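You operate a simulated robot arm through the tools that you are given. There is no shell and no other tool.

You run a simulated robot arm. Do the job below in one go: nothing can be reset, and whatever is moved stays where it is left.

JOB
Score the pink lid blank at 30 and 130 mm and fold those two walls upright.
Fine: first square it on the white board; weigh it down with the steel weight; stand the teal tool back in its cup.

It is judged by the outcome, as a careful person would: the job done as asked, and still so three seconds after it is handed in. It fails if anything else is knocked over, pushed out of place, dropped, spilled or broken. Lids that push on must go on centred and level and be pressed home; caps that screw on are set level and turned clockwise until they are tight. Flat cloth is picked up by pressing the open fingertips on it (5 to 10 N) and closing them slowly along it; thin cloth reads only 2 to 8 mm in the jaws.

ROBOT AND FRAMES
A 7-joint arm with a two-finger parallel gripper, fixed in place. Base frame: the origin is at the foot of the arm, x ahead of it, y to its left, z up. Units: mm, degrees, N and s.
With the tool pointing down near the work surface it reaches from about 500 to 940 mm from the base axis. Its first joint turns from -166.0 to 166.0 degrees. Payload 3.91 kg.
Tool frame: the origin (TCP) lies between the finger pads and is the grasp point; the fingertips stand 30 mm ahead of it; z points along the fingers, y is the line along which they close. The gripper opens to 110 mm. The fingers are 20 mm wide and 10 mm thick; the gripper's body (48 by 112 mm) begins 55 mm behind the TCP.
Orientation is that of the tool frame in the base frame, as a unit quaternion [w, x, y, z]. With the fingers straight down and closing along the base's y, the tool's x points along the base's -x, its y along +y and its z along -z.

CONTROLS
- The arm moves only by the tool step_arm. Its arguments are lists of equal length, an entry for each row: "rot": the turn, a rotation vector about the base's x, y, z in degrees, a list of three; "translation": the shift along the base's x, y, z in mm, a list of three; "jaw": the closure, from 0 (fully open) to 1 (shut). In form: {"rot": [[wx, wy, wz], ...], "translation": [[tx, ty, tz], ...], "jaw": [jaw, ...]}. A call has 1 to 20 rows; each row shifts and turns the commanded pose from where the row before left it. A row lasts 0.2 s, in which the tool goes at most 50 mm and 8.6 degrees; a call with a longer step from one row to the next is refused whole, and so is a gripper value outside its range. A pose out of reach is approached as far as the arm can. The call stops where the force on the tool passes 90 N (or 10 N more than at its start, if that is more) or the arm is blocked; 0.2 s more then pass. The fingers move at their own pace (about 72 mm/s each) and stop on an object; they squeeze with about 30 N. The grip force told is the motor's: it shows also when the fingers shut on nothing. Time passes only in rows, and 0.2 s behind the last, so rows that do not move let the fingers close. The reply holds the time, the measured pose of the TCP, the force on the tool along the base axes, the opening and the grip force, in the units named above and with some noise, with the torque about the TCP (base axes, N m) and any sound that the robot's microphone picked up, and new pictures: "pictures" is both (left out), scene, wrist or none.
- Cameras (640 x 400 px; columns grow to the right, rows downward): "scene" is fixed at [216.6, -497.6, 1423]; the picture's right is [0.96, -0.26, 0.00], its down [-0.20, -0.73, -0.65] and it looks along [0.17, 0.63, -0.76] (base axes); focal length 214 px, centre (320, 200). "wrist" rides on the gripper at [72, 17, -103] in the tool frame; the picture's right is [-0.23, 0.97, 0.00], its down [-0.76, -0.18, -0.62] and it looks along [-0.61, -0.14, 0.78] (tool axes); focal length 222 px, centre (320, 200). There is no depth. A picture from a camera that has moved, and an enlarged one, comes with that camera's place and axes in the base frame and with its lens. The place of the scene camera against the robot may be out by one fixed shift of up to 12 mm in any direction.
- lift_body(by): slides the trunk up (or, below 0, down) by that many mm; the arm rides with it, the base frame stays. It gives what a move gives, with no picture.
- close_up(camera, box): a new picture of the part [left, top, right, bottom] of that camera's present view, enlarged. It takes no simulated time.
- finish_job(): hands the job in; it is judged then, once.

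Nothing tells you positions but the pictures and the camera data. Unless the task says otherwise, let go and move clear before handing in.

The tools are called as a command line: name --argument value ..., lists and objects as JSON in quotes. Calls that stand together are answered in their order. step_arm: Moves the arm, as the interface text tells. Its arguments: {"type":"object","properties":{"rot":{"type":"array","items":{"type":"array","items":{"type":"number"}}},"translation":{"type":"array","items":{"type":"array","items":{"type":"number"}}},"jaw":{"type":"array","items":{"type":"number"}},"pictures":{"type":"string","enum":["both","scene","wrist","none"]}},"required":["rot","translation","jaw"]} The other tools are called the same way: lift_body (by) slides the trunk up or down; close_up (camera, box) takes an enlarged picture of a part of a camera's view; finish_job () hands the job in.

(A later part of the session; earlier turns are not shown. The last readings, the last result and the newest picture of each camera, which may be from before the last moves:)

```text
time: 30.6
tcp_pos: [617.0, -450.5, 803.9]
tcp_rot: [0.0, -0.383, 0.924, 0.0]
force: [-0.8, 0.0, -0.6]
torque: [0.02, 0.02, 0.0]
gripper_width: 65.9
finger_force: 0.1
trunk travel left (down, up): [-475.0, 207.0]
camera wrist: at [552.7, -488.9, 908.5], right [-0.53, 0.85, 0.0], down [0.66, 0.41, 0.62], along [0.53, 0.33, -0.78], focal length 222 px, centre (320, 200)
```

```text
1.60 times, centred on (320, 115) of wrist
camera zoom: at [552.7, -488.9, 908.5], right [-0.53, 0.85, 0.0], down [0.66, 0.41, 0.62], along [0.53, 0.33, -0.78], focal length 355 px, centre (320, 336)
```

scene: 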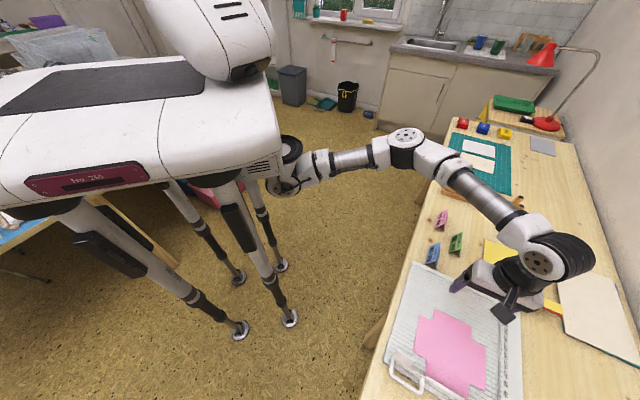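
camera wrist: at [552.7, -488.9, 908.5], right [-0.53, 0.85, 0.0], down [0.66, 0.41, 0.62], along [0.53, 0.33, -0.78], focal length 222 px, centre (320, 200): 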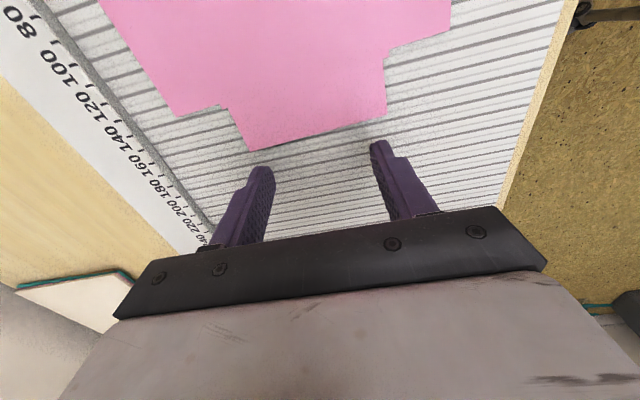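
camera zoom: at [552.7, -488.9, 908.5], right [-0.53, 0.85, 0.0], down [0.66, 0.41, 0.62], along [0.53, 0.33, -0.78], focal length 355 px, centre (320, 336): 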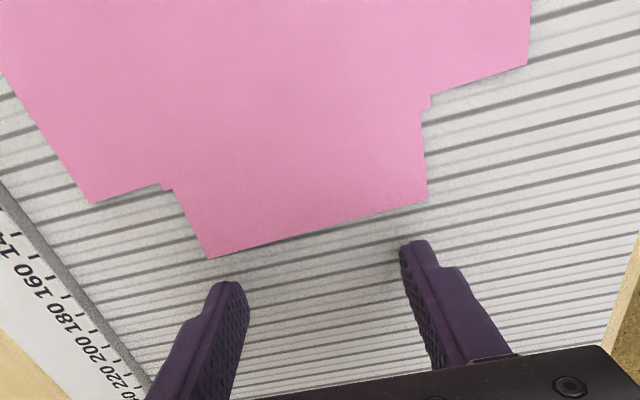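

step_arm --rot '[[0, 0, 0], [0, 0, 0], [0, 0, 0], [0, 0, 0]]' --translation '[[0, 0, -3], [0, 0, -3], [0, 0, -1.5], [0, 0, 0]]' --jaw '[0.4, 0.4, 0.4, 0.4]' --pictures "none"

step_arm --rot '[[0, 0, 0], [0, 0, 0]]' --translation '[[0, 0, -0.8], [0, 0, 0]]' --jaw '[0.4, 0.4]' --pictures "none"

```text
time: 31.6
tcp_pos: [616.8, -449.9, 796.7]
tcp_rot: [0.0, -0.382, 0.924, 0.0]
force: [-0.5, 0.3, -0.2]
torque: [-0.03, -0.05, 0.01]
gripper_width: 65.7
finger_force: 0.1
trunk travel left (down, up): [-475.0, 207.0]
```

```text
time: 32.1
tcp_pos: [616.4, -449.9, 795.3]
tcp_rot: [0.0, -0.383, 0.924, 0.0]
force: [-0.5, 0.6, 0.6]
torque: [-0.02, -0.02, 0.0]
gripper_width: 66.1
finger_force: 0.2
trunk travel left (down, up): [-475.0, 207.0]
```

step_arm --rot '[[0, 0, 0], [0, 0, 0]]' --translation '[[0, 0, -0.8], [0, 0, 0]]' --jaw '[0.4, 0.4]' --pictures "none"

step_arm --rot '[[0, 0, 0], [0, 0, 0]]' --translation '[[0, 0, -0.8], [0, 0, 0]]' --jaw '[0.4, 0.4]' --pictures "none"

```text
time: 32.8
tcp_pos: [616.4, -448.9, 794.6]
tcp_rot: [0.0, -0.382, 0.924, 0.0]
force: [0.4, 0.1, -0.4]
torque: [0.02, 0.01, -0.03]
gripper_width: 66.0
finger_force: 0.0
trunk travel left (down, up): [-475.0, 207.0]
```

```text
time: 33.4
tcp_pos: [618.0, -449.9, 794.4]
tcp_rot: [0.0, -0.383, 0.924, 0.0]
force: [-0.1, -0.2, 1.5]
torque: [0.0, -0.04, 0.01]
gripper_width: 66.1
finger_force: 0.3
trunk travel left (down, up): [-475.0, 207.0]
```

Board contact is at TCP z≈794.4, so the card stands about 2 mm proud: thick enough to push by its edge. I'll slide toward the fence in small steps, watching the side force.

step_arm --rot '[[0, 0, 0], [0, 0, 0], [0, 0, 0], [0, 0, 0], [0, 0, 0], [0, 0, 0], [0, 0, 0]]' --translation '[[-1.4, -1.4, 0], [-1.4, -1.4, 0], [-1.4, -1.4, 0], [-1.4, -1.4, 0], [-1.4, -1.4, 0], [-1.4, -1.4, 0], [0, 0, 0]]' --jaw '[0.4, 0.4, 0.4, 0.4, 0.4, 0.4, 0.4]' --pictures "wrist"

close_up --camera "wrist" --box '[120, 0, 520, 230]'

```text
time: 35.0
tcp_pos: [608.8, -457.2, 794.4]
tcp_rot: [0.0, -0.382, 0.924, 0.0]
force: [0.6, 2.2, 1.7]
torque: [-0.05, -0.08, 0.08]
gripper_width: 66.2
finger_force: 0.1
trunk travel left (down, up): [-475.0, 207.0]
camera wrist: at [544.6, -497.3, 898.7], right [-0.53, 0.85, 0.0], down [0.66, 0.41, 0.62], along [0.53, 0.33, -0.78], focal length 222 px, centre (320, 200)
```

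wrist: 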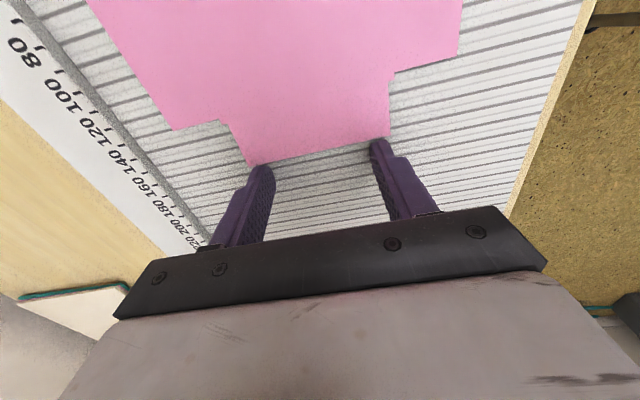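

```text
1.60 times, centred on (320, 115) of wrist
camera zoom: at [544.6, -497.3, 898.7], right [-0.53, 0.85, 0.0], down [0.66, 0.41, 0.62], along [0.53, 0.33, -0.78], focal length 355 px, centre (320, 336)
```

zoom: 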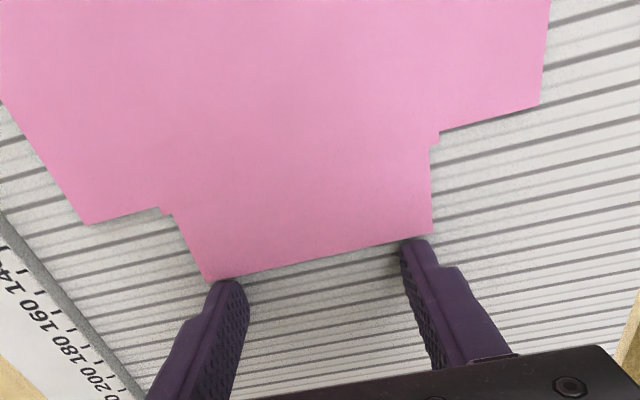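

step_arm --rot '[[0, 0, 0], [0, 0, 0], [0, 0, 0], [0, 0, 0]]' --translation '[[-1, -1, 0], [-1, -1, 0], [-1, -1, 0], [0, 0, 0]]' --jaw '[0.4, 0.4, 0.4, 0.4]' --pictures "none"

step_arm --rot '[[0, 0, 0], [0, 0, 0], [0, 0, 0]]' --translation '[[-0.7, -0.7, 0], [-0.7, -0.7, 0], [0, 0, 0]]' --jaw '[0.4, 0.4, 0.4]' --pictures "wrist"

close_up --camera "wrist" --box '[120, 0, 520, 230]'

```text
time: 36.0
tcp_pos: [605.5, -460.9, 794.6]
tcp_rot: [0.0, -0.382, 0.924, 0.0]
force: [2.1, 3.3, 2.4]
torque: [0.04, -0.11, 0.04]
gripper_width: 66.2
finger_force: 0.0
trunk travel left (down, up): [-475.0, 207.0]
```

```text
time: 36.8
tcp_pos: [606.4, -460.4, 793.9]
tcp_rot: [0.001, -0.383, 0.924, 0.0]
force: [8.3, 8.7, 4.7]
torque: [0.14, -0.32, 0.0]
gripper_width: 65.7
finger_force: 0.0
trunk travel left (down, up): [-475.0, 207.0]
camera wrist: at [541.1, -500.8, 898.6], right [-0.53, 0.85, 0.0], down [0.66, 0.41, 0.62], along [0.53, 0.33, -0.78], focal length 222 px, centre (320, 200)
```

wrist: 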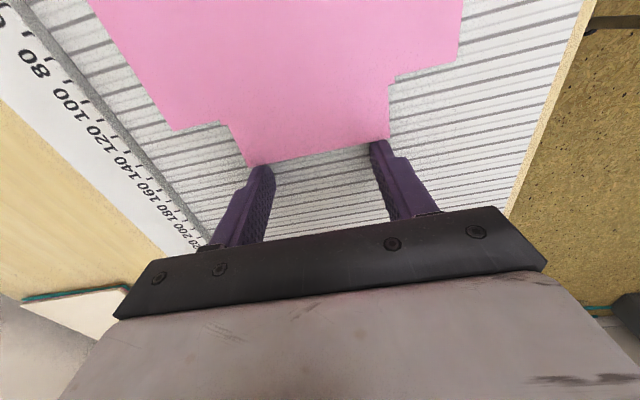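

```text
1.60 times, centred on (320, 115) of wrist
camera zoom: at [541.1, -500.8, 898.6], right [-0.53, 0.85, 0.0], down [0.66, 0.41, 0.62], along [0.53, 0.33, -0.78], focal length 355 px, centre (320, 336)
```

zoom: 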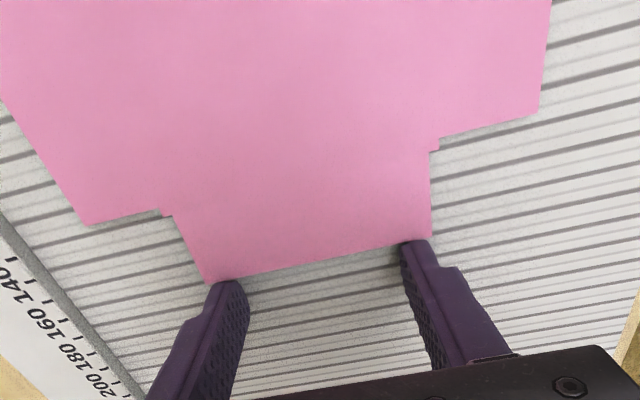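

The side force rose to 12 N with both fingers on the edge, so the blank is seated against the fence (far edge at 160). Next I'll also slide it along the fence to the raised ruler rail, so it sits square in the corner: lift off, turn to yaw −45°, and go behind its near flap.

step_arm --rot '[[0, 0, 0], [0, 0, 0], [0, 0, 0], [0, 0, -7.5], [0, 0, -7.5], [0, 0, -7.5], [0, 0, -7.5], [0, 0, -7.5], [0, 0, -7.5], [0, 0, -7.5], [0, 0, -7.5], [0, 0, -7.5], [0, 0, -7.5], [0, 0, -7.5], [0, 0, -7.5], [0, 0, 0]]' --translation '[[1, 1, 0], [1, 1, 5], [0, 0, 40], [-11.2, 0.2, 1], [-11.2, 0.2, 1], [-11.2, 0.2, 1], [-11.2, 0.2, 1], [-11.2, 0.2, 1], [-11.2, 0.2, 1], [-11.2, 0.2, 1], [-11.2, 0.2, 1], [-11.2, 0.2, 1], [-11.2, 0.2, 1], [-11.2, 0.2, 1], [-11.2, 0.2, 1], [0, 0, 0]]' --jaw '[0.4, 0.4, 0.4, 0.4, 0.4, 0.4, 0.4, 0.4, 0.4, 0.4, 0.4, 0.4, 0.4, 0.4, 0.4, 0.4]' --pictures "wrist"

close_up --camera "scene" --box '[380, 290, 530, 400]'

```text
time: 40.1
tcp_pos: [471.9, -457.5, 850.6]
tcp_rot: [0.0, 0.384, 0.923, 0.001]
force: [-0.6, 0.0, 0.6]
torque: [-0.01, 0.0, -0.01]
gripper_width: 65.9
finger_force: 0.1
trunk travel left (down, up): [-475.0, 207.0]
camera wrist: at [432.0, -394.6, 955.6], right [0.85, 0.53, 0.0], down [0.41, -0.67, 0.62], along [0.33, -0.53, -0.78], focal length 222 px, centre (320, 200)
```

wrist: 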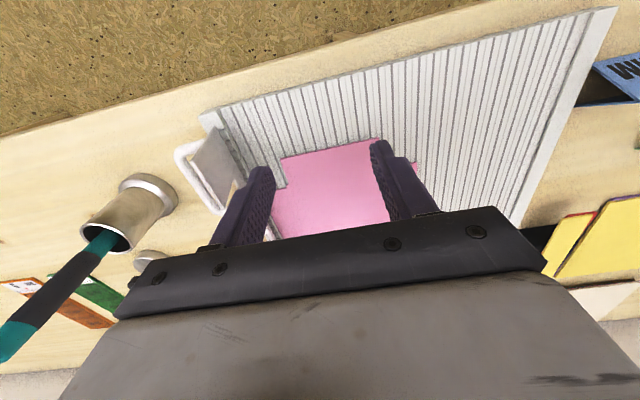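

```text
3.64 times, centred on (455, 345) of scene
camera zoom: at [216.6, -497.6, 1423.0], right [0.96, -0.26, 0.0], down [-0.2, -0.73, -0.65], along [0.17, 0.63, -0.76], focal length 780 px, centre (-171, -327)
```

zoom: 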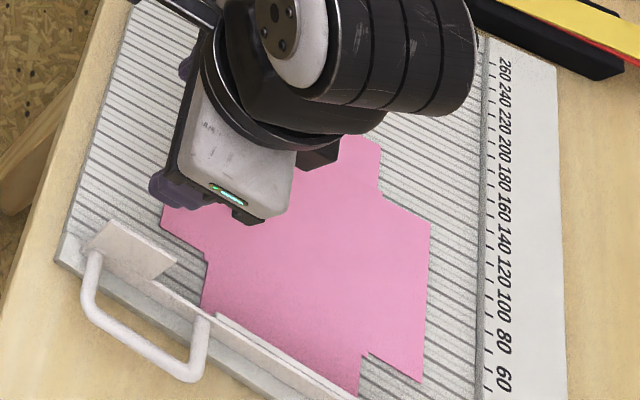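

Near edge of the blank is at V≈675; my fingers' front faces are at V≈667. I'll descend to the board surface here.

step_arm --rot '[[0, 0, 0], [0, 0, 0], [0, 0, 0], [0, 0, 0], [0, 0, 0], [0, 0, 0]]' --translation '[[0, 0, -20], [0, 0, -20], [0, 0, -10], [0, 0, -4], [0, 0, -1], [0, 0, 0]]' --jaw '[0.4, 0.4, 0.4, 0.4, 0.4, 0.4]' --pictures "wrist"

close_up --camera "wrist" --box '[120, 50, 480, 260]'

```text
time: 41.5
tcp_pos: [471.0, -458.2, 795.7]
tcp_rot: [0.0, 0.383, 0.924, 0.0]
force: [-0.1, 0.3, 0.9]
torque: [0.01, -0.02, 0.0]
gripper_width: 65.9
finger_force: 0.0
trunk travel left (down, up): [-475.0, 207.0]
camera wrist: at [431.7, -394.8, 900.4], right [0.85, 0.53, 0.0], down [0.41, -0.66, 0.62], along [0.33, -0.53, -0.78], focal length 222 px, centre (320, 200)
```

wrist: 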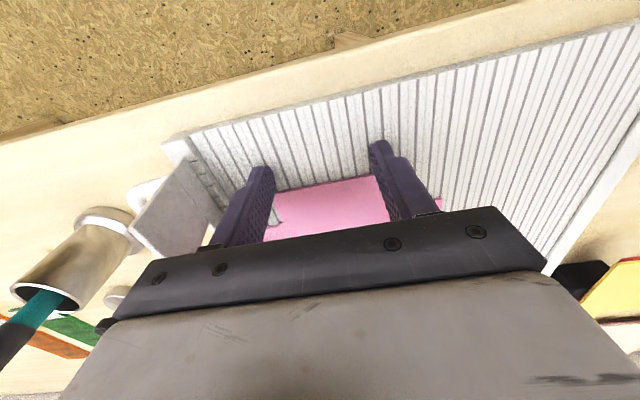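

```text
1.78 times, centred on (300, 155) of wrist
camera zoom: at [431.7, -394.8, 900.4], right [0.85, 0.53, 0.0], down [0.41, -0.66, 0.62], along [0.33, -0.53, -0.78], focal length 395 px, centre (356, 280)
```

zoom: 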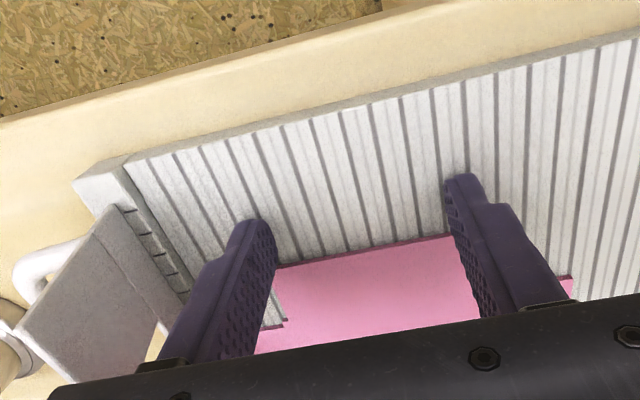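

step_arm --rot '[[0, 0, 0], [0, 0, 0], [0, 0, 0]]' --translation '[[0, 0, -0.8], [0, 0, -0.5], [0, 0, 0]]' --jaw '[0.4, 0.4, 0.4]' --pictures "none"

step_arm --rot '[[0, 0, 0], [0, 0, 0], [0, 0, 0], [0, 0, 0], [0, 0, 0], [0, 0, 0]]' --translation '[[1.4, -1.4, 0], [1.4, -1.4, 0], [1.4, -1.4, 0], [1.4, -1.4, 0], [1.4, -1.4, 0], [0, 0, 0]]' --jaw '[0.4, 0.4, 0.4, 0.4, 0.4, 0.4]' --pictures "none"

```text
time: 42.4
tcp_pos: [471.3, -458.6, 793.7]
tcp_rot: [0.001, 0.383, 0.924, 0.001]
force: [-1.0, -0.3, 0.4]
torque: [0.02, 0.01, -0.04]
gripper_width: 65.7
finger_force: 0.1
trunk travel left (down, up): [-475.0, 207.0]
```

```text
time: 43.8
tcp_pos: [478.7, -464.7, 794.5]
tcp_rot: [0.0, 0.383, 0.924, 0.0]
force: [-0.1, 0.4, 0.4]
torque: [0.03, -0.01, 0.04]
gripper_width: 66.0
finger_force: 0.0
trunk travel left (down, up): [-475.0, 207.0]
```

step_arm --rot '[[0, 0, 0], [0, 0, 0], [0, 0, 0], [0, 0, 0], [0, 0, 0]]' --translation '[[1.4, -1.4, 0], [1.4, -1.4, 0], [1.4, -1.4, 0], [1.4, -1.4, 0], [0, 0, 0]]' --jaw '[0.4, 0.4, 0.4, 0.4, 0.4]' --pictures "wrist"

close_up --camera "wrist" --box '[120, 50, 480, 260]'

```text
time: 45.0
tcp_pos: [484.1, -470.4, 794.9]
tcp_rot: [-0.001, 0.383, 0.924, 0.0]
force: [-0.2, -0.1, 0.0]
torque: [0.02, 0.02, -0.05]
gripper_width: 66.1
finger_force: 0.1
trunk travel left (down, up): [-475.0, 207.0]
camera wrist: at [443.9, -407.3, 899.3], right [0.85, 0.53, 0.0], down [0.41, -0.66, 0.62], along [0.33, -0.53, -0.78], focal length 222 px, centre (320, 200)
```

wrist: 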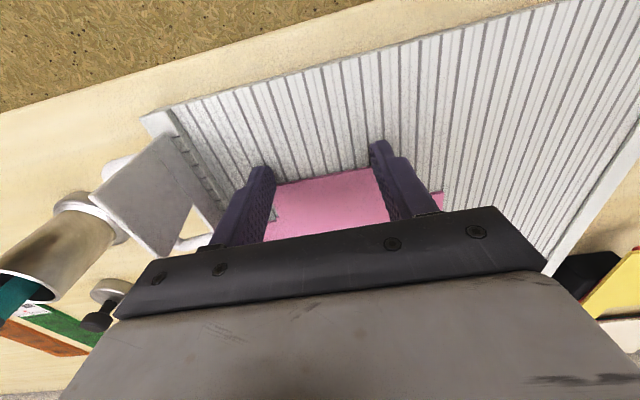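

```text
1.78 times, centred on (300, 155) of wrist
camera zoom: at [443.9, -407.3, 899.3], right [0.85, 0.53, 0.0], down [0.41, -0.66, 0.62], along [0.33, -0.53, -0.78], focal length 395 px, centre (356, 280)
```

zoom: 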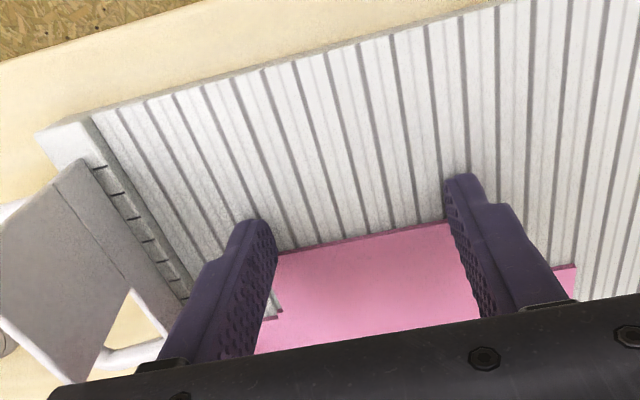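

The blank's near edge is moving with the fingers (V≈685). I'll continue toward the rail.

step_arm --rot '[[0, 0, 0], [0, 0, 0], [0, 0, 0], [0, 0, 0], [0, 0, 0], [0, 0, 0], [0, 0, 0], [0, 0, 0]]' --translation '[[1.4, -1.4, 0], [1.4, -1.4, 0], [1.4, -1.4, 0], [1.4, -1.4, 0], [1.4, -1.4, 0], [1.4, -1.4, 0], [1.4, -1.4, 0], [0, 0, 0]]' --jaw '[0.4, 0.4, 0.4, 0.4, 0.4, 0.4, 0.4, 0.4]' --pictures "none"

step_arm --rot '[[0, 0, 0], [0, 0, 0], [0, 0, 0]]' --translation '[[1.0, -1.0, 0], [1.0, -1.0, 0], [0, 0, 0]]' --jaw '[0.4, 0.4, 0.4]' --pictures "none"

```text
time: 46.8
tcp_pos: [494.1, -479.8, 793.3]
tcp_rot: [0.0, 0.382, 0.924, 0.0]
force: [-0.7, -0.3, 0.0]
torque: [-0.02, -0.01, 0.0]
gripper_width: 65.8
finger_force: 0.0
trunk travel left (down, up): [-475.0, 207.0]
```

```text
time: 47.5
tcp_pos: [495.7, -481.8, 794.4]
tcp_rot: [0.0, 0.383, 0.924, 0.0]
force: [0.5, -0.3, 0.0]
torque: [-0.01, 0.03, 0.0]
gripper_width: 66.0
finger_force: 0.0
trunk travel left (down, up): [-475.0, 207.0]
```

step_arm --rot '[[0, 0, 0], [0, 0, 0], [0, 0, 0]]' --translation '[[1.0, -1.0, 0], [1.0, -1.0, 0], [0, 0, 0]]' --jaw '[0.4, 0.4, 0.4]' --pictures "wrist"

close_up --camera "scene" --box '[400, 290, 530, 400]'

```text
time: 48.4
tcp_pos: [498.1, -485.2, 793.7]
tcp_rot: [0.0, 0.383, 0.924, 0.0]
force: [0.2, -0.1, 0.1]
torque: [0.01, 0.01, 0.05]
gripper_width: 65.9
finger_force: 0.1
trunk travel left (down, up): [-475.0, 207.0]
camera wrist: at [457.9, -421.3, 899.1], right [0.85, 0.53, 0.0], down [0.41, -0.66, 0.62], along [0.33, -0.53, -0.78], focal length 222 px, centre (320, 200)
```

wrist: 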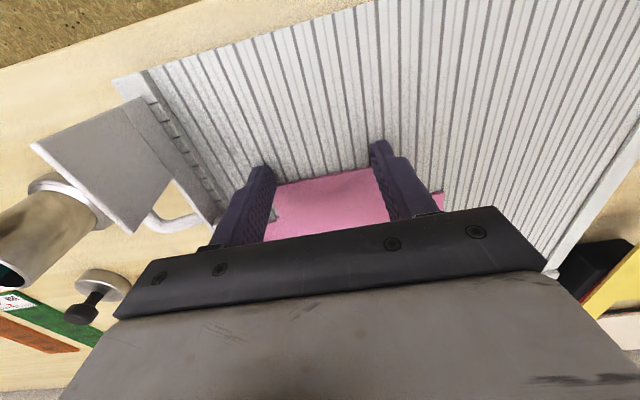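

```text
3.64 times, centred on (465, 345) of scene
camera zoom: at [216.6, -497.6, 1423.0], right [0.96, -0.26, 0.0], down [-0.2, -0.73, -0.65], along [0.17, 0.63, -0.76], focal length 780 px, centre (-207, -327)
```

zoom: 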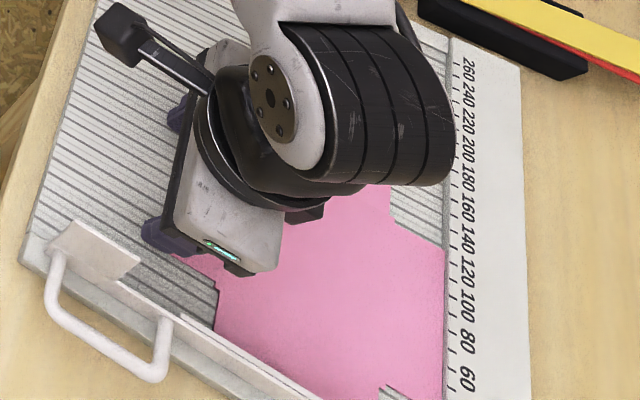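

The far edge is almost at the rail. A couple more millimetres with a force check.

step_arm --rot '[[0, 0, 0], [0, 0, 0], [0, 0, 0]]' --translation '[[0.8, -0.8, 0], [0.8, -0.8, 0], [0, 0, 0]]' --jaw '[0.4, 0.4, 0.4]' --pictures "none"

step_arm --rot '[[0, 0, 0], [0, 0, 0]]' --translation '[[0.8, -0.8, 0], [0, 0, 0]]' --jaw '[0.4, 0.4]' --pictures "none"

close_up --camera "scene" --box '[450, 320, 520, 400]'

```text
time: 49.1
tcp_pos: [499.0, -485.1, 795.2]
tcp_rot: [-0.001, 0.382, 0.924, 0.001]
force: [-4.8, 6.7, -0.4]
torque: [0.17, 0.18, 0.04]
gripper_width: 66.4
finger_force: 0.0
trunk travel left (down, up): [-475.0, 207.0]
```

```text
time: 49.8
tcp_pos: [498.9, -485.8, 796.4]
tcp_rot: [-0.001, 0.384, 0.923, 0.001]
force: [-11.9, 13.3, -0.9]
torque: [0.43, 0.33, 0.15]
gripper_width: 66.0
finger_force: 0.1
trunk travel left (down, up): [-475.0, 207.0]
```

```text
5.00 times, centred on (485, 360) of scene
camera zoom: at [216.6, -497.6, 1423.0], right [0.96, -0.26, 0.0], down [-0.2, -0.73, -0.65], along [0.17, 0.63, -0.76], focal length 1072 px, centre (-505, -600)
```

zoom: 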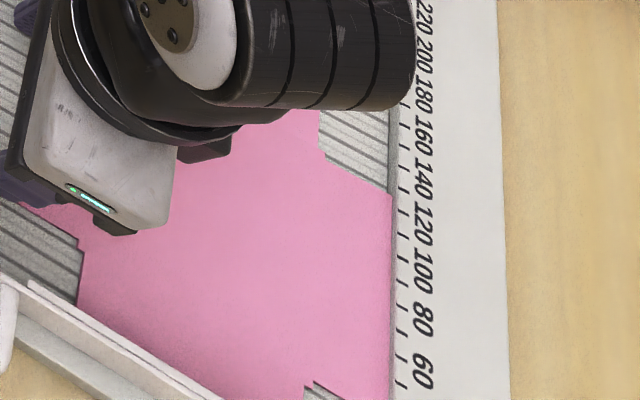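

Contact with the rail confirmed (force rise). I'll back off and lift for an inspection.

step_arm --rot '[[0, 0, 0], [0, 0, 0], [0, 0, 0], [0, 0, 0], [0, 0, 0], [0, 0, 0], [0, 0, 0]]' --translation '[[-1.5, 1.5, 0], [-1.5, 1.5, 5], [0, 0, 30], [15, -20, 30], [15, -20, 20], [14, -17, 10], [0, 0, 0]]' --jaw '[0.4, 0.4, 0.2, 0, 0, 0, 0]' --pictures "wrist"

close_up --camera "wrist" --box '[150, 0, 470, 220]'

close_up --camera "wrist" --box '[200, 60, 330, 220]'

```text
time: 51.4
tcp_pos: [541.5, -540.6, 890.2]
tcp_rot: [0.001, 0.383, 0.924, 0.001]
force: [-1.0, 0.5, 0.0]
torque: [0.01, 0.0, 0.0]
gripper_width: 110.0
finger_force: 0.0
trunk travel left (down, up): [-475.0, 207.0]
camera wrist: at [501.1, -477.8, 994.1], right [0.85, 0.53, 0.0], down [0.41, -0.66, 0.62], along [0.33, -0.53, -0.78], focal length 222 px, centre (320, 200)
```

wrist: 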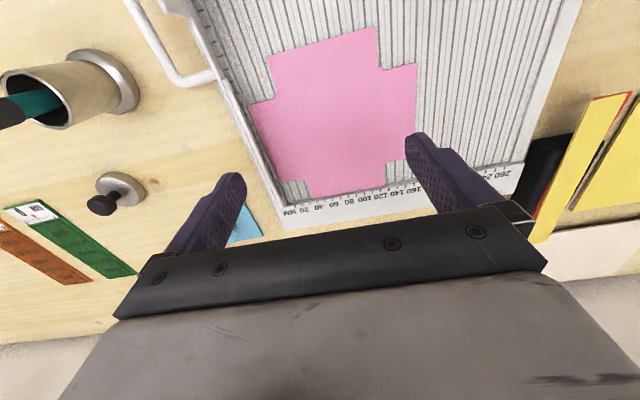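

```text
1.82 times, centred on (310, 110) of wrist
camera zoom: at [501.1, -477.8, 994.1], right [0.85, 0.53, 0.0], down [0.41, -0.66, 0.62], along [0.33, -0.53, -0.78], focal length 404 px, centre (338, 364)
```

zoom: 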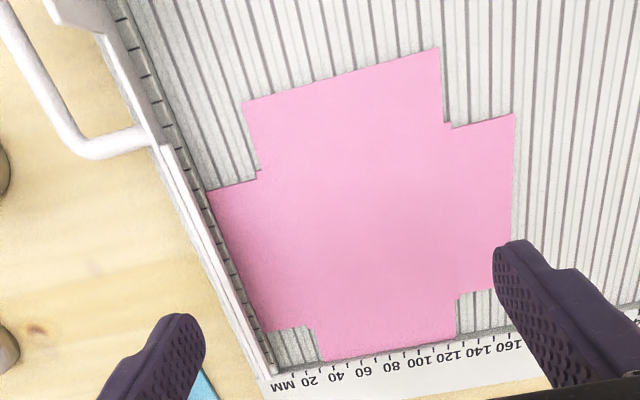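

```text
2.50 times, centred on (265, 140) of wrist
camera zoom: at [501.1, -477.8, 994.1], right [0.85, 0.53, 0.0], down [0.41, -0.66, 0.62], along [0.33, -0.53, -0.78], focal length 555 px, centre (458, 350)
```

zoom: 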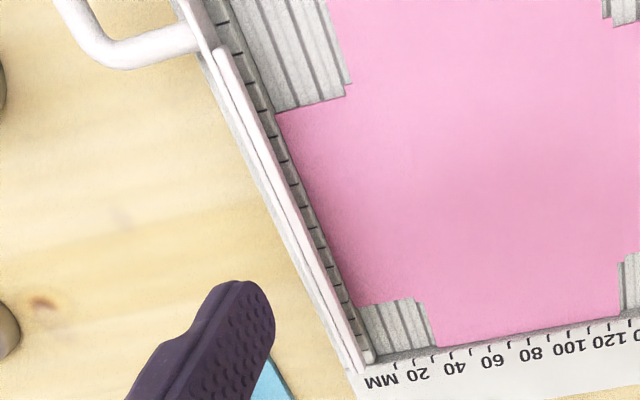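

The blank is now snug in the corner: left edge on the fence, far edge on the ruler rail. Next is the steel weight at roughly (372, −755); I'll swing over there with yaw +45° at a safe height for a closer look.

step_arm --rot '[[0, 0, 7.5], [0, 0, 7.5], [0, 0, 7.5], [0, 0, 7.5], [0, 0, 7.5], [0, 0, 7.5], [0, 0, 7.5], [0, 0, 7.5], [0, 0, 7.5], [0, 0, 7.5], [0, 0, 7.5], [0, 0, 7.5], [0, 0, 0]]' --translation '[[-11.75, -15.6, 3], [-11.75, -15.6, 3], [-11.75, -15.6, 3], [-11.75, -15.6, 3], [-11.75, -15.6, 3], [-11.75, -15.6, 3], [-11.75, -15.6, 3], [-11.75, -15.6, 3], [-11.75, -15.6, 3], [-11.75, -15.6, 3], [-11.75, -15.6, 3], [-11.75, -15.6, 3], [0, 0, 0]]' --jaw '[0, 0, 0, 0, 0, 0, 0, 0, 0, 0, 0, 0, 0]'

close_up --camera "wrist" --box '[200, 0, 480, 210]'

```text
time: 54.1
tcp_pos: [388.9, -686.1, 919.3]
tcp_rot: [-0.001, -0.383, 0.924, 0.0]
force: [0.1, -0.5, 0.4]
torque: [-0.03, -0.01, 0.0]
gripper_width: 110.2
finger_force: 0.0
out of reach, approached as far as the arm can: row 9, 10, 11, 12
trunk travel left (down, up): [-475.0, 207.0]
camera wrist: at [325.4, -726.4, 1024.5], right [-0.53, 0.85, 0.0], down [0.66, 0.41, 0.62], along [0.53, 0.33, -0.78], focal length 222 px, centre (320, 200)
```

scene: 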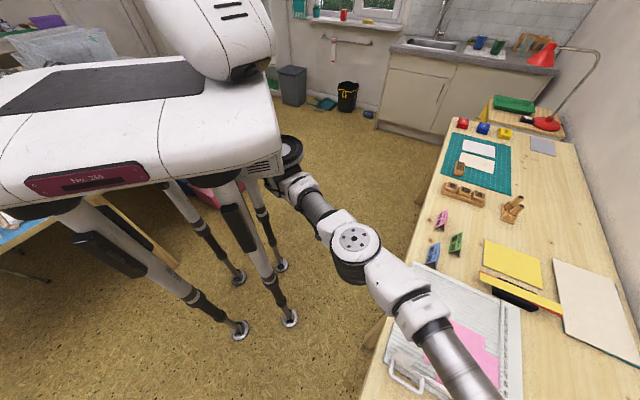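
wrist: 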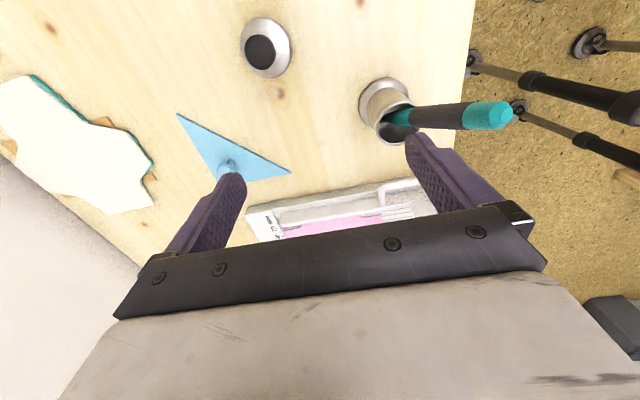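

```text
1.90 times, centred on (340, 105) of wrist
camera zoom: at [325.4, -726.4, 1024.5], right [-0.53, 0.85, 0.0], down [0.66, 0.41, 0.62], along [0.53, 0.33, -0.78], focal length 423 px, centre (282, 381)
```

zoom: 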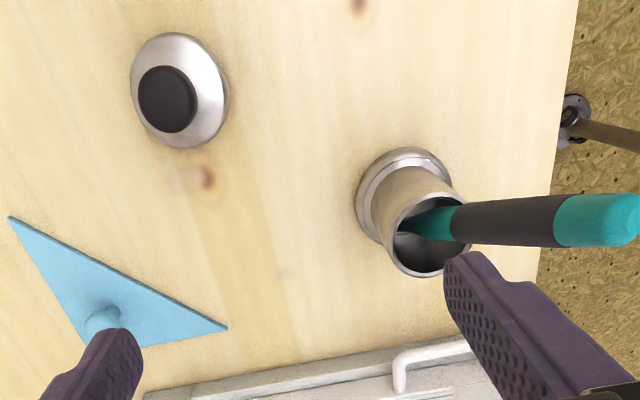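

I've found the weight at about (370.5, −760.5): base ⌀52, knob ⌀26, knob top near z≈800. The arm hit a wrist limit at yaw 45° and ended close to the teal tool, which now seems to lean more in its cup. I'll back away in +x and turn to yaw 0 before approaching the weight.

step_arm --rot '[[0, 0, 0], [0, 0, 0], [0, 0, -7.5], [0, 0, -7.5], [0, 0, -7.5], [0, 0, -7.5], [0, 0, -7.5], [0, 0, -7.5], [0, 0, 0]]' --translation '[[15, -8, 0], [15, -8, 0], [5, -10, 0], [5, -10, 0], [5, -10, 0], [0, -10, 0], [0, -10, 0], [0, -10, 0], [0, 0, 0]]' --jaw '[0, 0, 0, 0, 0, 0, 0, 0, 0]'

close_up --camera "wrist" --box '[200, 0, 520, 210]'

```text
time: 56.1
tcp_pos: [411.4, -681.3, 915.0]
tcp_rot: [0.0, 0.001, 1.0, 0.0]
force: [-0.1, 0.9, 0.2]
torque: [-0.02, -0.01, -0.02]
gripper_width: 110.1
finger_force: 0.1
out of reach, approached as far as the arm can: row 1, 2, 3, 4, 5, 6, 7, 8
trunk travel left (down, up): [-475.0, 207.0]
camera wrist: at [338.8, -665.6, 1019.0], right [0.23, 0.97, 0.0], down [0.76, -0.18, 0.62], along [0.61, -0.14, -0.78], focal length 222 px, centre (320, 200)
```

scene: 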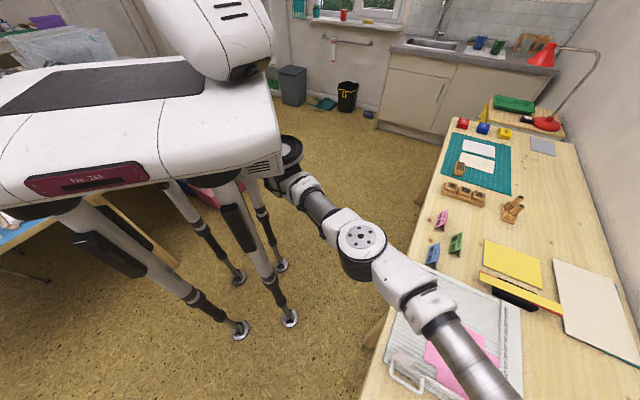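
wrist: 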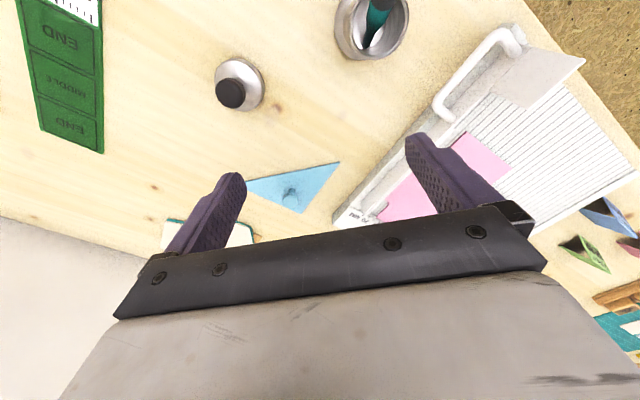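

```text
1.90 times, centred on (360, 105) of wrist
camera zoom: at [338.8, -665.6, 1019.0], right [0.23, 0.97, 0.0], down [0.76, -0.18, 0.62], along [0.61, -0.14, -0.78], focal length 423 px, centre (244, 381)
```

zoom: 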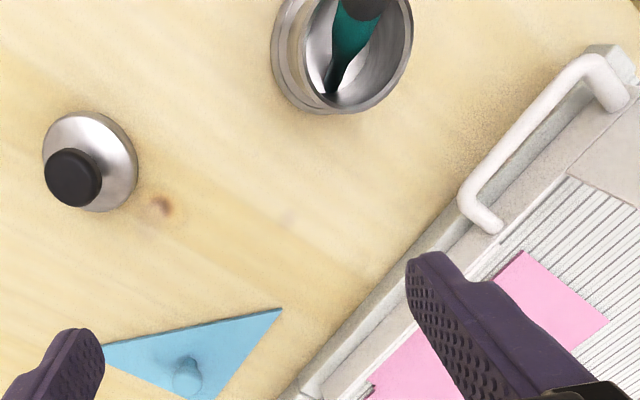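

The limit is reach at this trunk height. I'll retreat inward, raise the arm, and lower the trunk 150 mm so it reaches farther near the table.

step_arm --rot '[[0, 0, 0], [0, 0, 0], [0, 0, 0], [0, 0, 0], [0, 0, 0], [0, 0, 0], [0, 0, 0], [0, 0, 0], [0, 0, 0], [0, 0, 0]]' --translation '[[14, 18, 0], [14, 18, 0], [14, 18, 0], [14, 18, 10], [14, 18, 20], [0, 0, 30], [0, 0, 30], [0, 0, 30], [0, 0, 30], [0, 0, 0]]' --jaw '[0, 0, 0, 0, 0, 0, 0, 0, 0, 0]' --pictures "none"

```text
time: 58.4
tcp_pos: [481.3, -592.2, 1065.0]
tcp_rot: [0.0, 0.0, 1.0, 0.001]
force: [-0.6, 0.1, -0.4]
torque: [0.04, -0.02, 0.01]
gripper_width: 110.2
finger_force: 0.0
trunk travel left (down, up): [-475.0, 207.0]
```

lift_body --by -150

step_arm --rot '[[0, 0, 0], [0, 0, 0], [0, 0, 0], [0, 0, 0], [0, 0, 0], [0, 0, 0], [0, 0, 0]]' --translation '[[-5, -23, 0], [-5, -23, 0], [-5, -23, 0], [-5, -23, 0], [-10, -23, 0], [-15, -23, 0], [0, 0, 0]]' --jaw '[0, 0, 0, 0, 0, 0, 0]'

```text
time: 60.1
tcp_pos: [481.2, -592.1, 915.2]
tcp_rot: [0.0, 0.001, 1.0, 0.0]
force: [0.0, -0.3, 0.3]
torque: [0.0, 0.01, 0.0]
gripper_width: 110.1
finger_force: 0.1
trunk travel left (down, up): [-325.0, 357.0]
```

```text
time: 61.7
tcp_pos: [416.3, -638.4, 896.3]
tcp_rot: [0.0, 0.0, 1.0, 0.0]
force: [0.1, -0.4, 0.0]
torque: [0.0, -0.01, -0.05]
gripper_width: 109.8
finger_force: 0.1
out of reach, approached as far as the arm can: row 1, 2, 3, 4, 5, 6
trunk travel left (down, up): [-325.0, 357.0]
camera wrist: at [343.0, -621.3, 1001.2], right [0.23, 0.97, 0.0], down [0.76, -0.18, 0.62], along [0.61, -0.14, -0.78], focal length 222 px, centre (320, 200)
```

scene: 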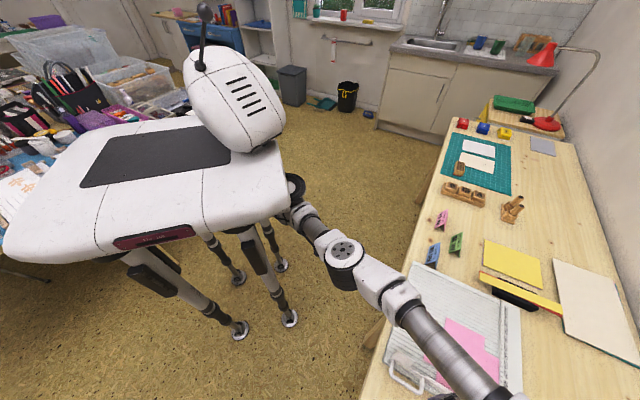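
wrist: 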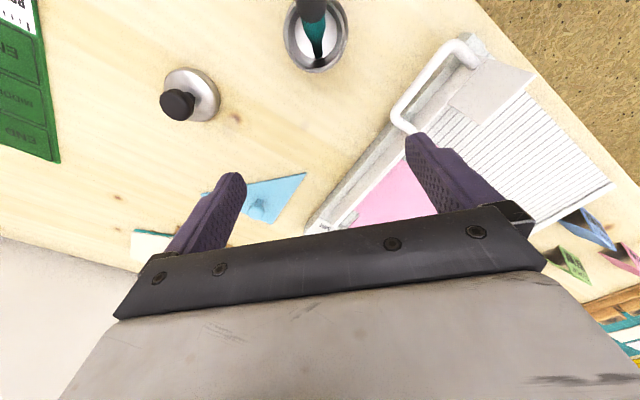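

Lowering the trunk made it worse, so the shoulder should be higher instead. I'll raise the trunk by 300 mm and then lower the arm to regain reach.

lift_body --by 300

step_arm --rot '[[0, 0, 0], [0, 0, 0], [0, 0, 0], [0, 0, 0], [0, 0, 0], [0, 0, 0], [0, 0, 0], [0, 0, 0], [0, 0, 0], [0, 0, 0], [0, 0, 0]]' --translation '[[8, -20, -30], [4, -20, -30], [0, -20, -30], [0, -20, -30], [0, -20, -30], [-5, -10, -30], [-10, -10, -30], [0, 0, -30], [0, 0, -30], [0, 0, -10], [0, 0, 0]]' --jaw '[0, 0, 0, 0, 0, 0, 0, 0, 0, 0, 0]'

```text
time: 64.7
tcp_pos: [416.3, -638.1, 1196.7]
tcp_rot: [0.0, 0.0, 1.0, -0.001]
force: [-0.4, 0.7, 0.5]
torque: [0.0, 0.03, 0.02]
gripper_width: 110.1
finger_force: 0.2
trunk travel left (down, up): [-625.0, 57.0]
```

```text
time: 67.1
tcp_pos: [399.6, -702.5, 924.2]
tcp_rot: [0.0, -0.001, 1.0, 0.001]
force: [-0.7, -0.4, -0.1]
torque: [-0.01, 0.0, -0.02]
gripper_width: 109.9
finger_force: 0.1
out of reach, approached as far as the arm can: row 1, 2, 3, 4, 5
trunk travel left (down, up): [-625.0, 57.0]
camera wrist: at [325.3, -686.3, 1027.5], right [0.23, 0.97, 0.0], down [0.76, -0.18, 0.62], along [0.61, -0.14, -0.78], focal length 222 px, centre (320, 200)
```

scene: 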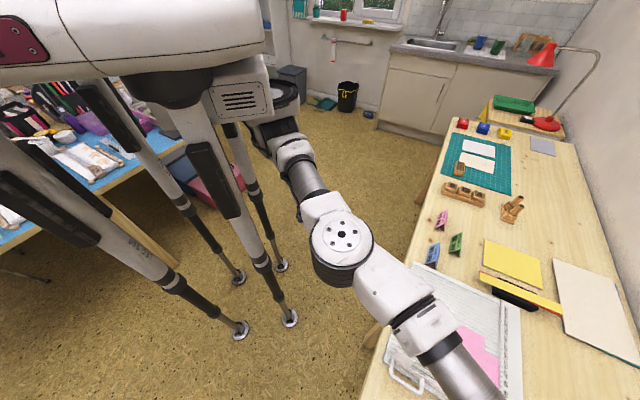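
wrist: 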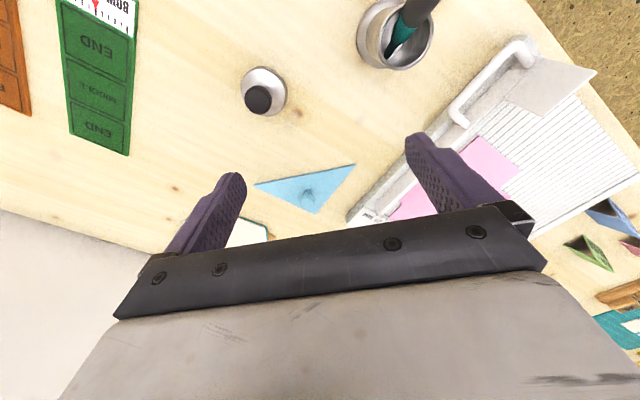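

Reach is fine now. I'll continue over the weight and descend partway.

step_arm --rot '[[0, 0, 0], [0, 0, 0], [0, 0, 0], [0, 0, 0], [0, 0, 0], [0, 0, 0]]' --translation '[[0, -29, 0], [-14, -29, 0], [-14, 0, -15], [0, 0, -20], [0, 0, -20], [0, 0, 0]]' --jaw '[0.3, 0.3, 0.4, 0.4, 0.4, 0.4]' --pictures "wrist"

close_up --camera "wrist" --box '[200, 50, 440, 230]'

```text
time: 68.5
tcp_pos: [368.1, -709.1, 866.9]
tcp_rot: [0.0, -0.001, 1.0, 0.0]
force: [0.7, 0.6, 0.4]
torque: [0.01, 0.03, -0.02]
gripper_width: 65.9
finger_force: 0.0
out of reach, approached as far as the arm can: row 1, 2
trunk travel left (down, up): [-625.0, 57.0]
camera wrist: at [295.5, -692.0, 972.0], right [0.23, 0.97, 0.0], down [0.76, -0.18, 0.62], along [0.61, -0.14, -0.78], focal length 222 px, centre (320, 200)
```

wrist: 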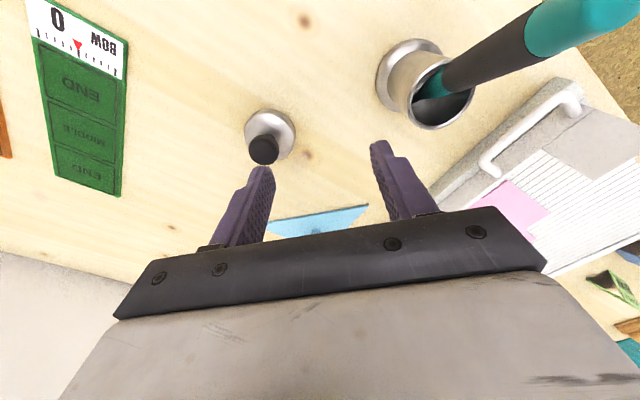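

```text
2.22 times, centred on (320, 140) of wrist
camera zoom: at [295.5, -692.0, 972.0], right [0.23, 0.97, 0.0], down [0.76, -0.18, 0.62], along [0.61, -0.14, -0.78], focal length 494 px, centre (320, 333)
```

zoom: 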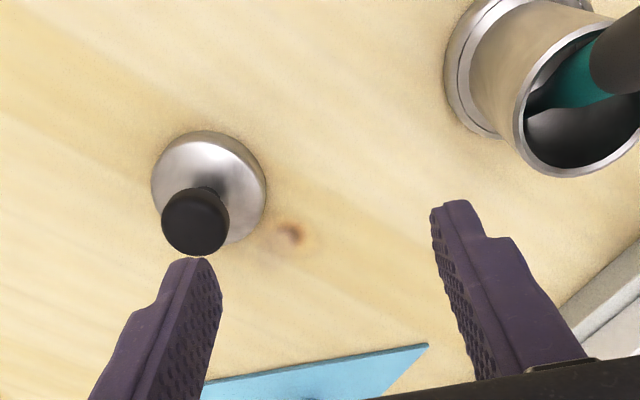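

step_arm --rot '[[0, 0, 0], [0, 0, 0], [0, 0, 0], [0, 0, 0]]' --translation '[[1, -17, -8], [1, -17, -8], [1, -18, -6], [0, 0, 0]]' --jaw '[0.4, 0.4, 0.4, 0.4]' --pictures "wrist"

close_up --camera "wrist" --box '[200, 50, 440, 230]'

```text
time: 69.5
tcp_pos: [363.5, -710.0, 849.9]
tcp_rot: [0.001, 0.0, 1.0, -0.001]
force: [-0.5, 0.0, -0.8]
torque: [-0.04, 0.0, 0.01]
gripper_width: 65.9
finger_force: 0.0
out of reach, approached as far as the arm can: row 1, 2, 3
trunk travel left (down, up): [-625.0, 57.0]
camera wrist: at [290.2, -693.0, 954.3], right [0.23, 0.97, 0.0], down [0.76, -0.18, 0.62], along [0.61, -0.14, -0.78], focal length 222 px, centre (320, 200)
```

wrist: 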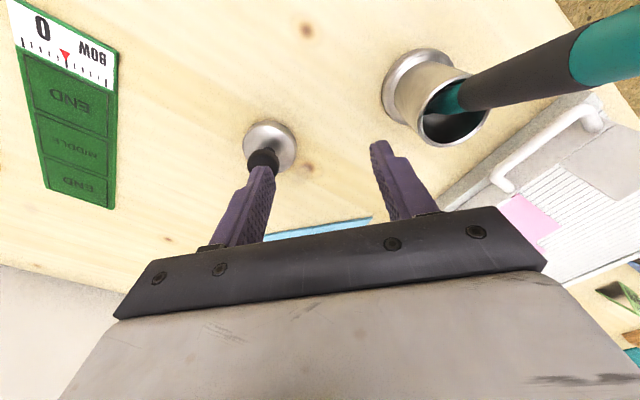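

```text
2.22 times, centred on (320, 140) of wrist
camera zoom: at [290.2, -693.0, 954.3], right [0.23, 0.97, 0.0], down [0.76, -0.18, 0.62], along [0.61, -0.14, -0.78], focal length 494 px, centre (320, 333)
```

zoom: 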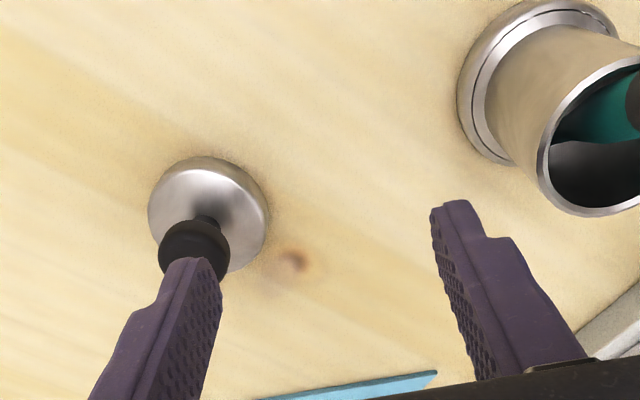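

The reach sphere shows the straight-down limit is ~805 mm from the base axis, and the weight is at 846, so I'll need to tilt the gripper outward ~15–18° for it. First I'll raise, then reset the trunk to the best height.

step_arm --rot '[[0, 0, 0], [0, 0, 0], [0, 0, 0], [0, 0, 0], [0, 0, 0], [0, 0, 0], [0, 0, 0]]' --translation '[[0, 0, 35], [0, 0, 35], [5, 5, 35], [10, 10, 35], [10, 10, 35], [10, 5, 35], [0, 0, 0]]' --jaw '[0.4, 0.4, 0.4, 0.4, 0.4, 0.4, 0.4]' --pictures "none"

lift_body --by -150

```text
time: 71.1
tcp_pos: [399.5, -679.6, 1060.9]
tcp_rot: [0.0, 0.0, 1.0, 0.001]
force: [0.7, 0.2, 0.7]
torque: [0.03, 0.0, 0.02]
gripper_width: 66.1
finger_force: 0.1
trunk travel left (down, up): [-625.0, 57.0]
```

```text
time: 72.8
tcp_pos: [399.9, -679.6, 910.2]
tcp_rot: [0.0, 0.0, 1.0, 0.0]
force: [-0.3, -0.5, -0.5]
torque: [-0.02, -0.01, -0.02]
gripper_width: 66.1
finger_force: 0.1
trunk travel left (down, up): [-475.0, 207.0]
```

Trunk set. I'll turn to yaw −25° and tilt 16° outward about the closing axis (keeps the fingers closing level and the camera clear of the teal tool), then move above the weight.

step_arm --rot '[[0, 0, -6.25], [0, 0, -6.25], [0, 0, -6.25], [0, 0, -6.25], [-2.26, -4.83, 0], [-2.26, -4.83, 0], [-2.26, -4.83, 0], [0, 0, 0], [0, 0, 0], [0, 0, 0], [0, 0, 0]]' --translation '[[0, -5, 0], [0, -5, 0], [0, -5, 0], [0, -5, 0], [-3, -10, 0], [-4, -10, 0], [-8, -10, 0], [-8, -15, -10], [-8, -15, -15], [-1, 0, -20], [0, 0, 0]]' --jaw '[0.4, 0.4, 0.4, 0.4, 0.4, 0.4, 0.4, 0.4, 0.4, 0.4, 0.4]' --pictures "wrist"

close_up --camera "wrist" --box '[180, 50, 460, 240]'

```text
time: 75.2
tcp_pos: [363.5, -734.0, 861.6]
tcp_rot: [0.136, 0.215, 0.967, -0.03]
force: [-0.4, -0.2, -0.5]
torque: [0.01, 0.04, -0.03]
gripper_width: 65.9
finger_force: 0.1
out of reach, approached as far as the arm can: row 3, 4, 7, 8, 9
trunk travel left (down, up): [-475.0, 207.0]
camera wrist: at [281.2, -677.1, 942.8], right [0.61, 0.79, 0.06], down [0.43, -0.4, 0.81], along [0.66, -0.47, -0.58], focal length 222 px, centre (320, 200)
```

wrist: 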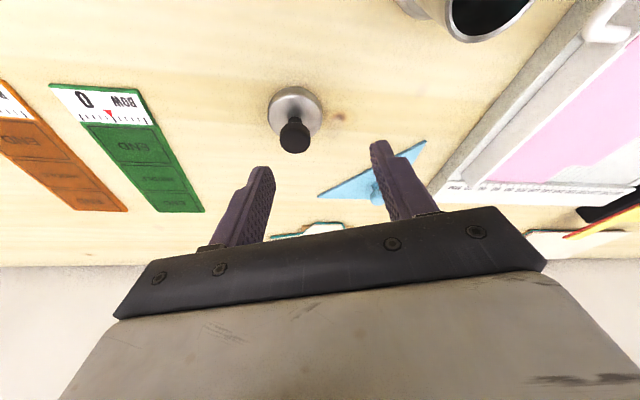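

```text
2.11 times, centred on (320, 145) of wrist
camera zoom: at [281.2, -677.1, 942.8], right [0.61, 0.79, 0.06], down [0.43, -0.4, 0.81], along [0.66, -0.47, -0.58], focal length 468 px, centre (320, 316)
```

zoom: 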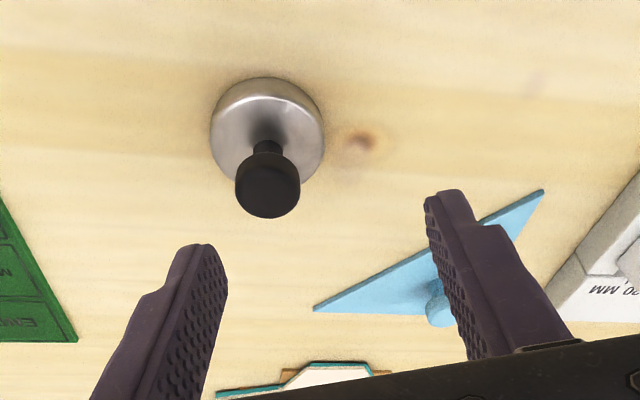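

step_arm --rot '[[0, 0, 0], [0, 0, 0], [0, 0, 0], [0, 0, 0]]' --translation '[[1, -8, -5], [1, -8, -10], [1, -9, -10], [0, 0, 0]]' --jaw '[0.4, 0.4, 0.4, 0.4]' --pictures "wrist"

close_up --camera "wrist" --box '[180, 50, 460, 240]'

```text
time: 76.2
tcp_pos: [365.1, -737.2, 845.2]
tcp_rot: [0.136, 0.214, 0.967, -0.031]
force: [0.1, -0.4, 0.2]
torque: [-0.02, 0.02, 0.03]
gripper_width: 65.9
finger_force: 0.0
out of reach, approached as far as the arm can: row 1, 2, 3
trunk travel left (down, up): [-475.0, 207.0]
camera wrist: at [282.8, -681.7, 926.2], right [0.61, 0.79, 0.06], down [0.43, -0.4, 0.81], along [0.66, -0.47, -0.58], focal length 222 px, centre (320, 200)
```

wrist: 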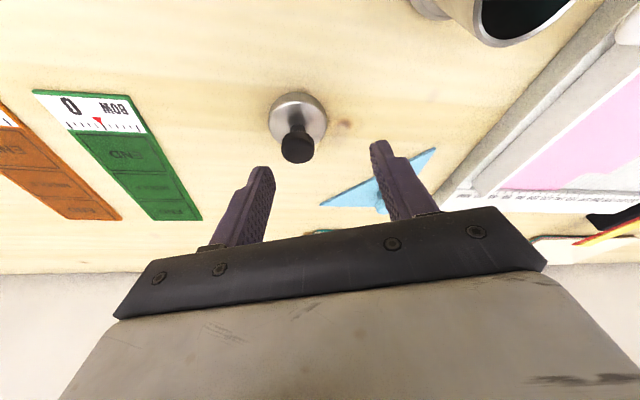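

```text
2.11 times, centred on (320, 145) of wrist
camera zoom: at [282.8, -681.7, 926.2], right [0.61, 0.79, 0.06], down [0.43, -0.4, 0.81], along [0.66, -0.47, -0.58], focal length 468 px, centre (320, 316)
```

zoom: 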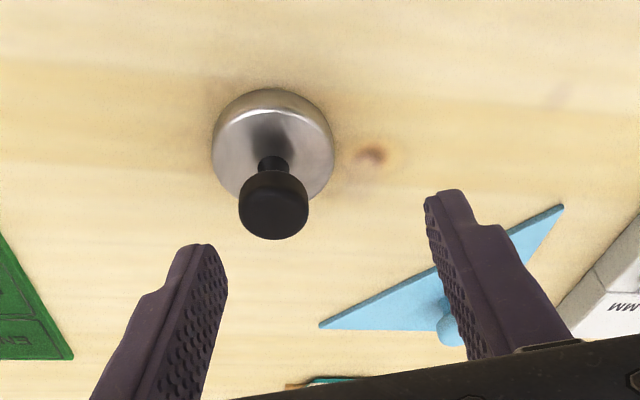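

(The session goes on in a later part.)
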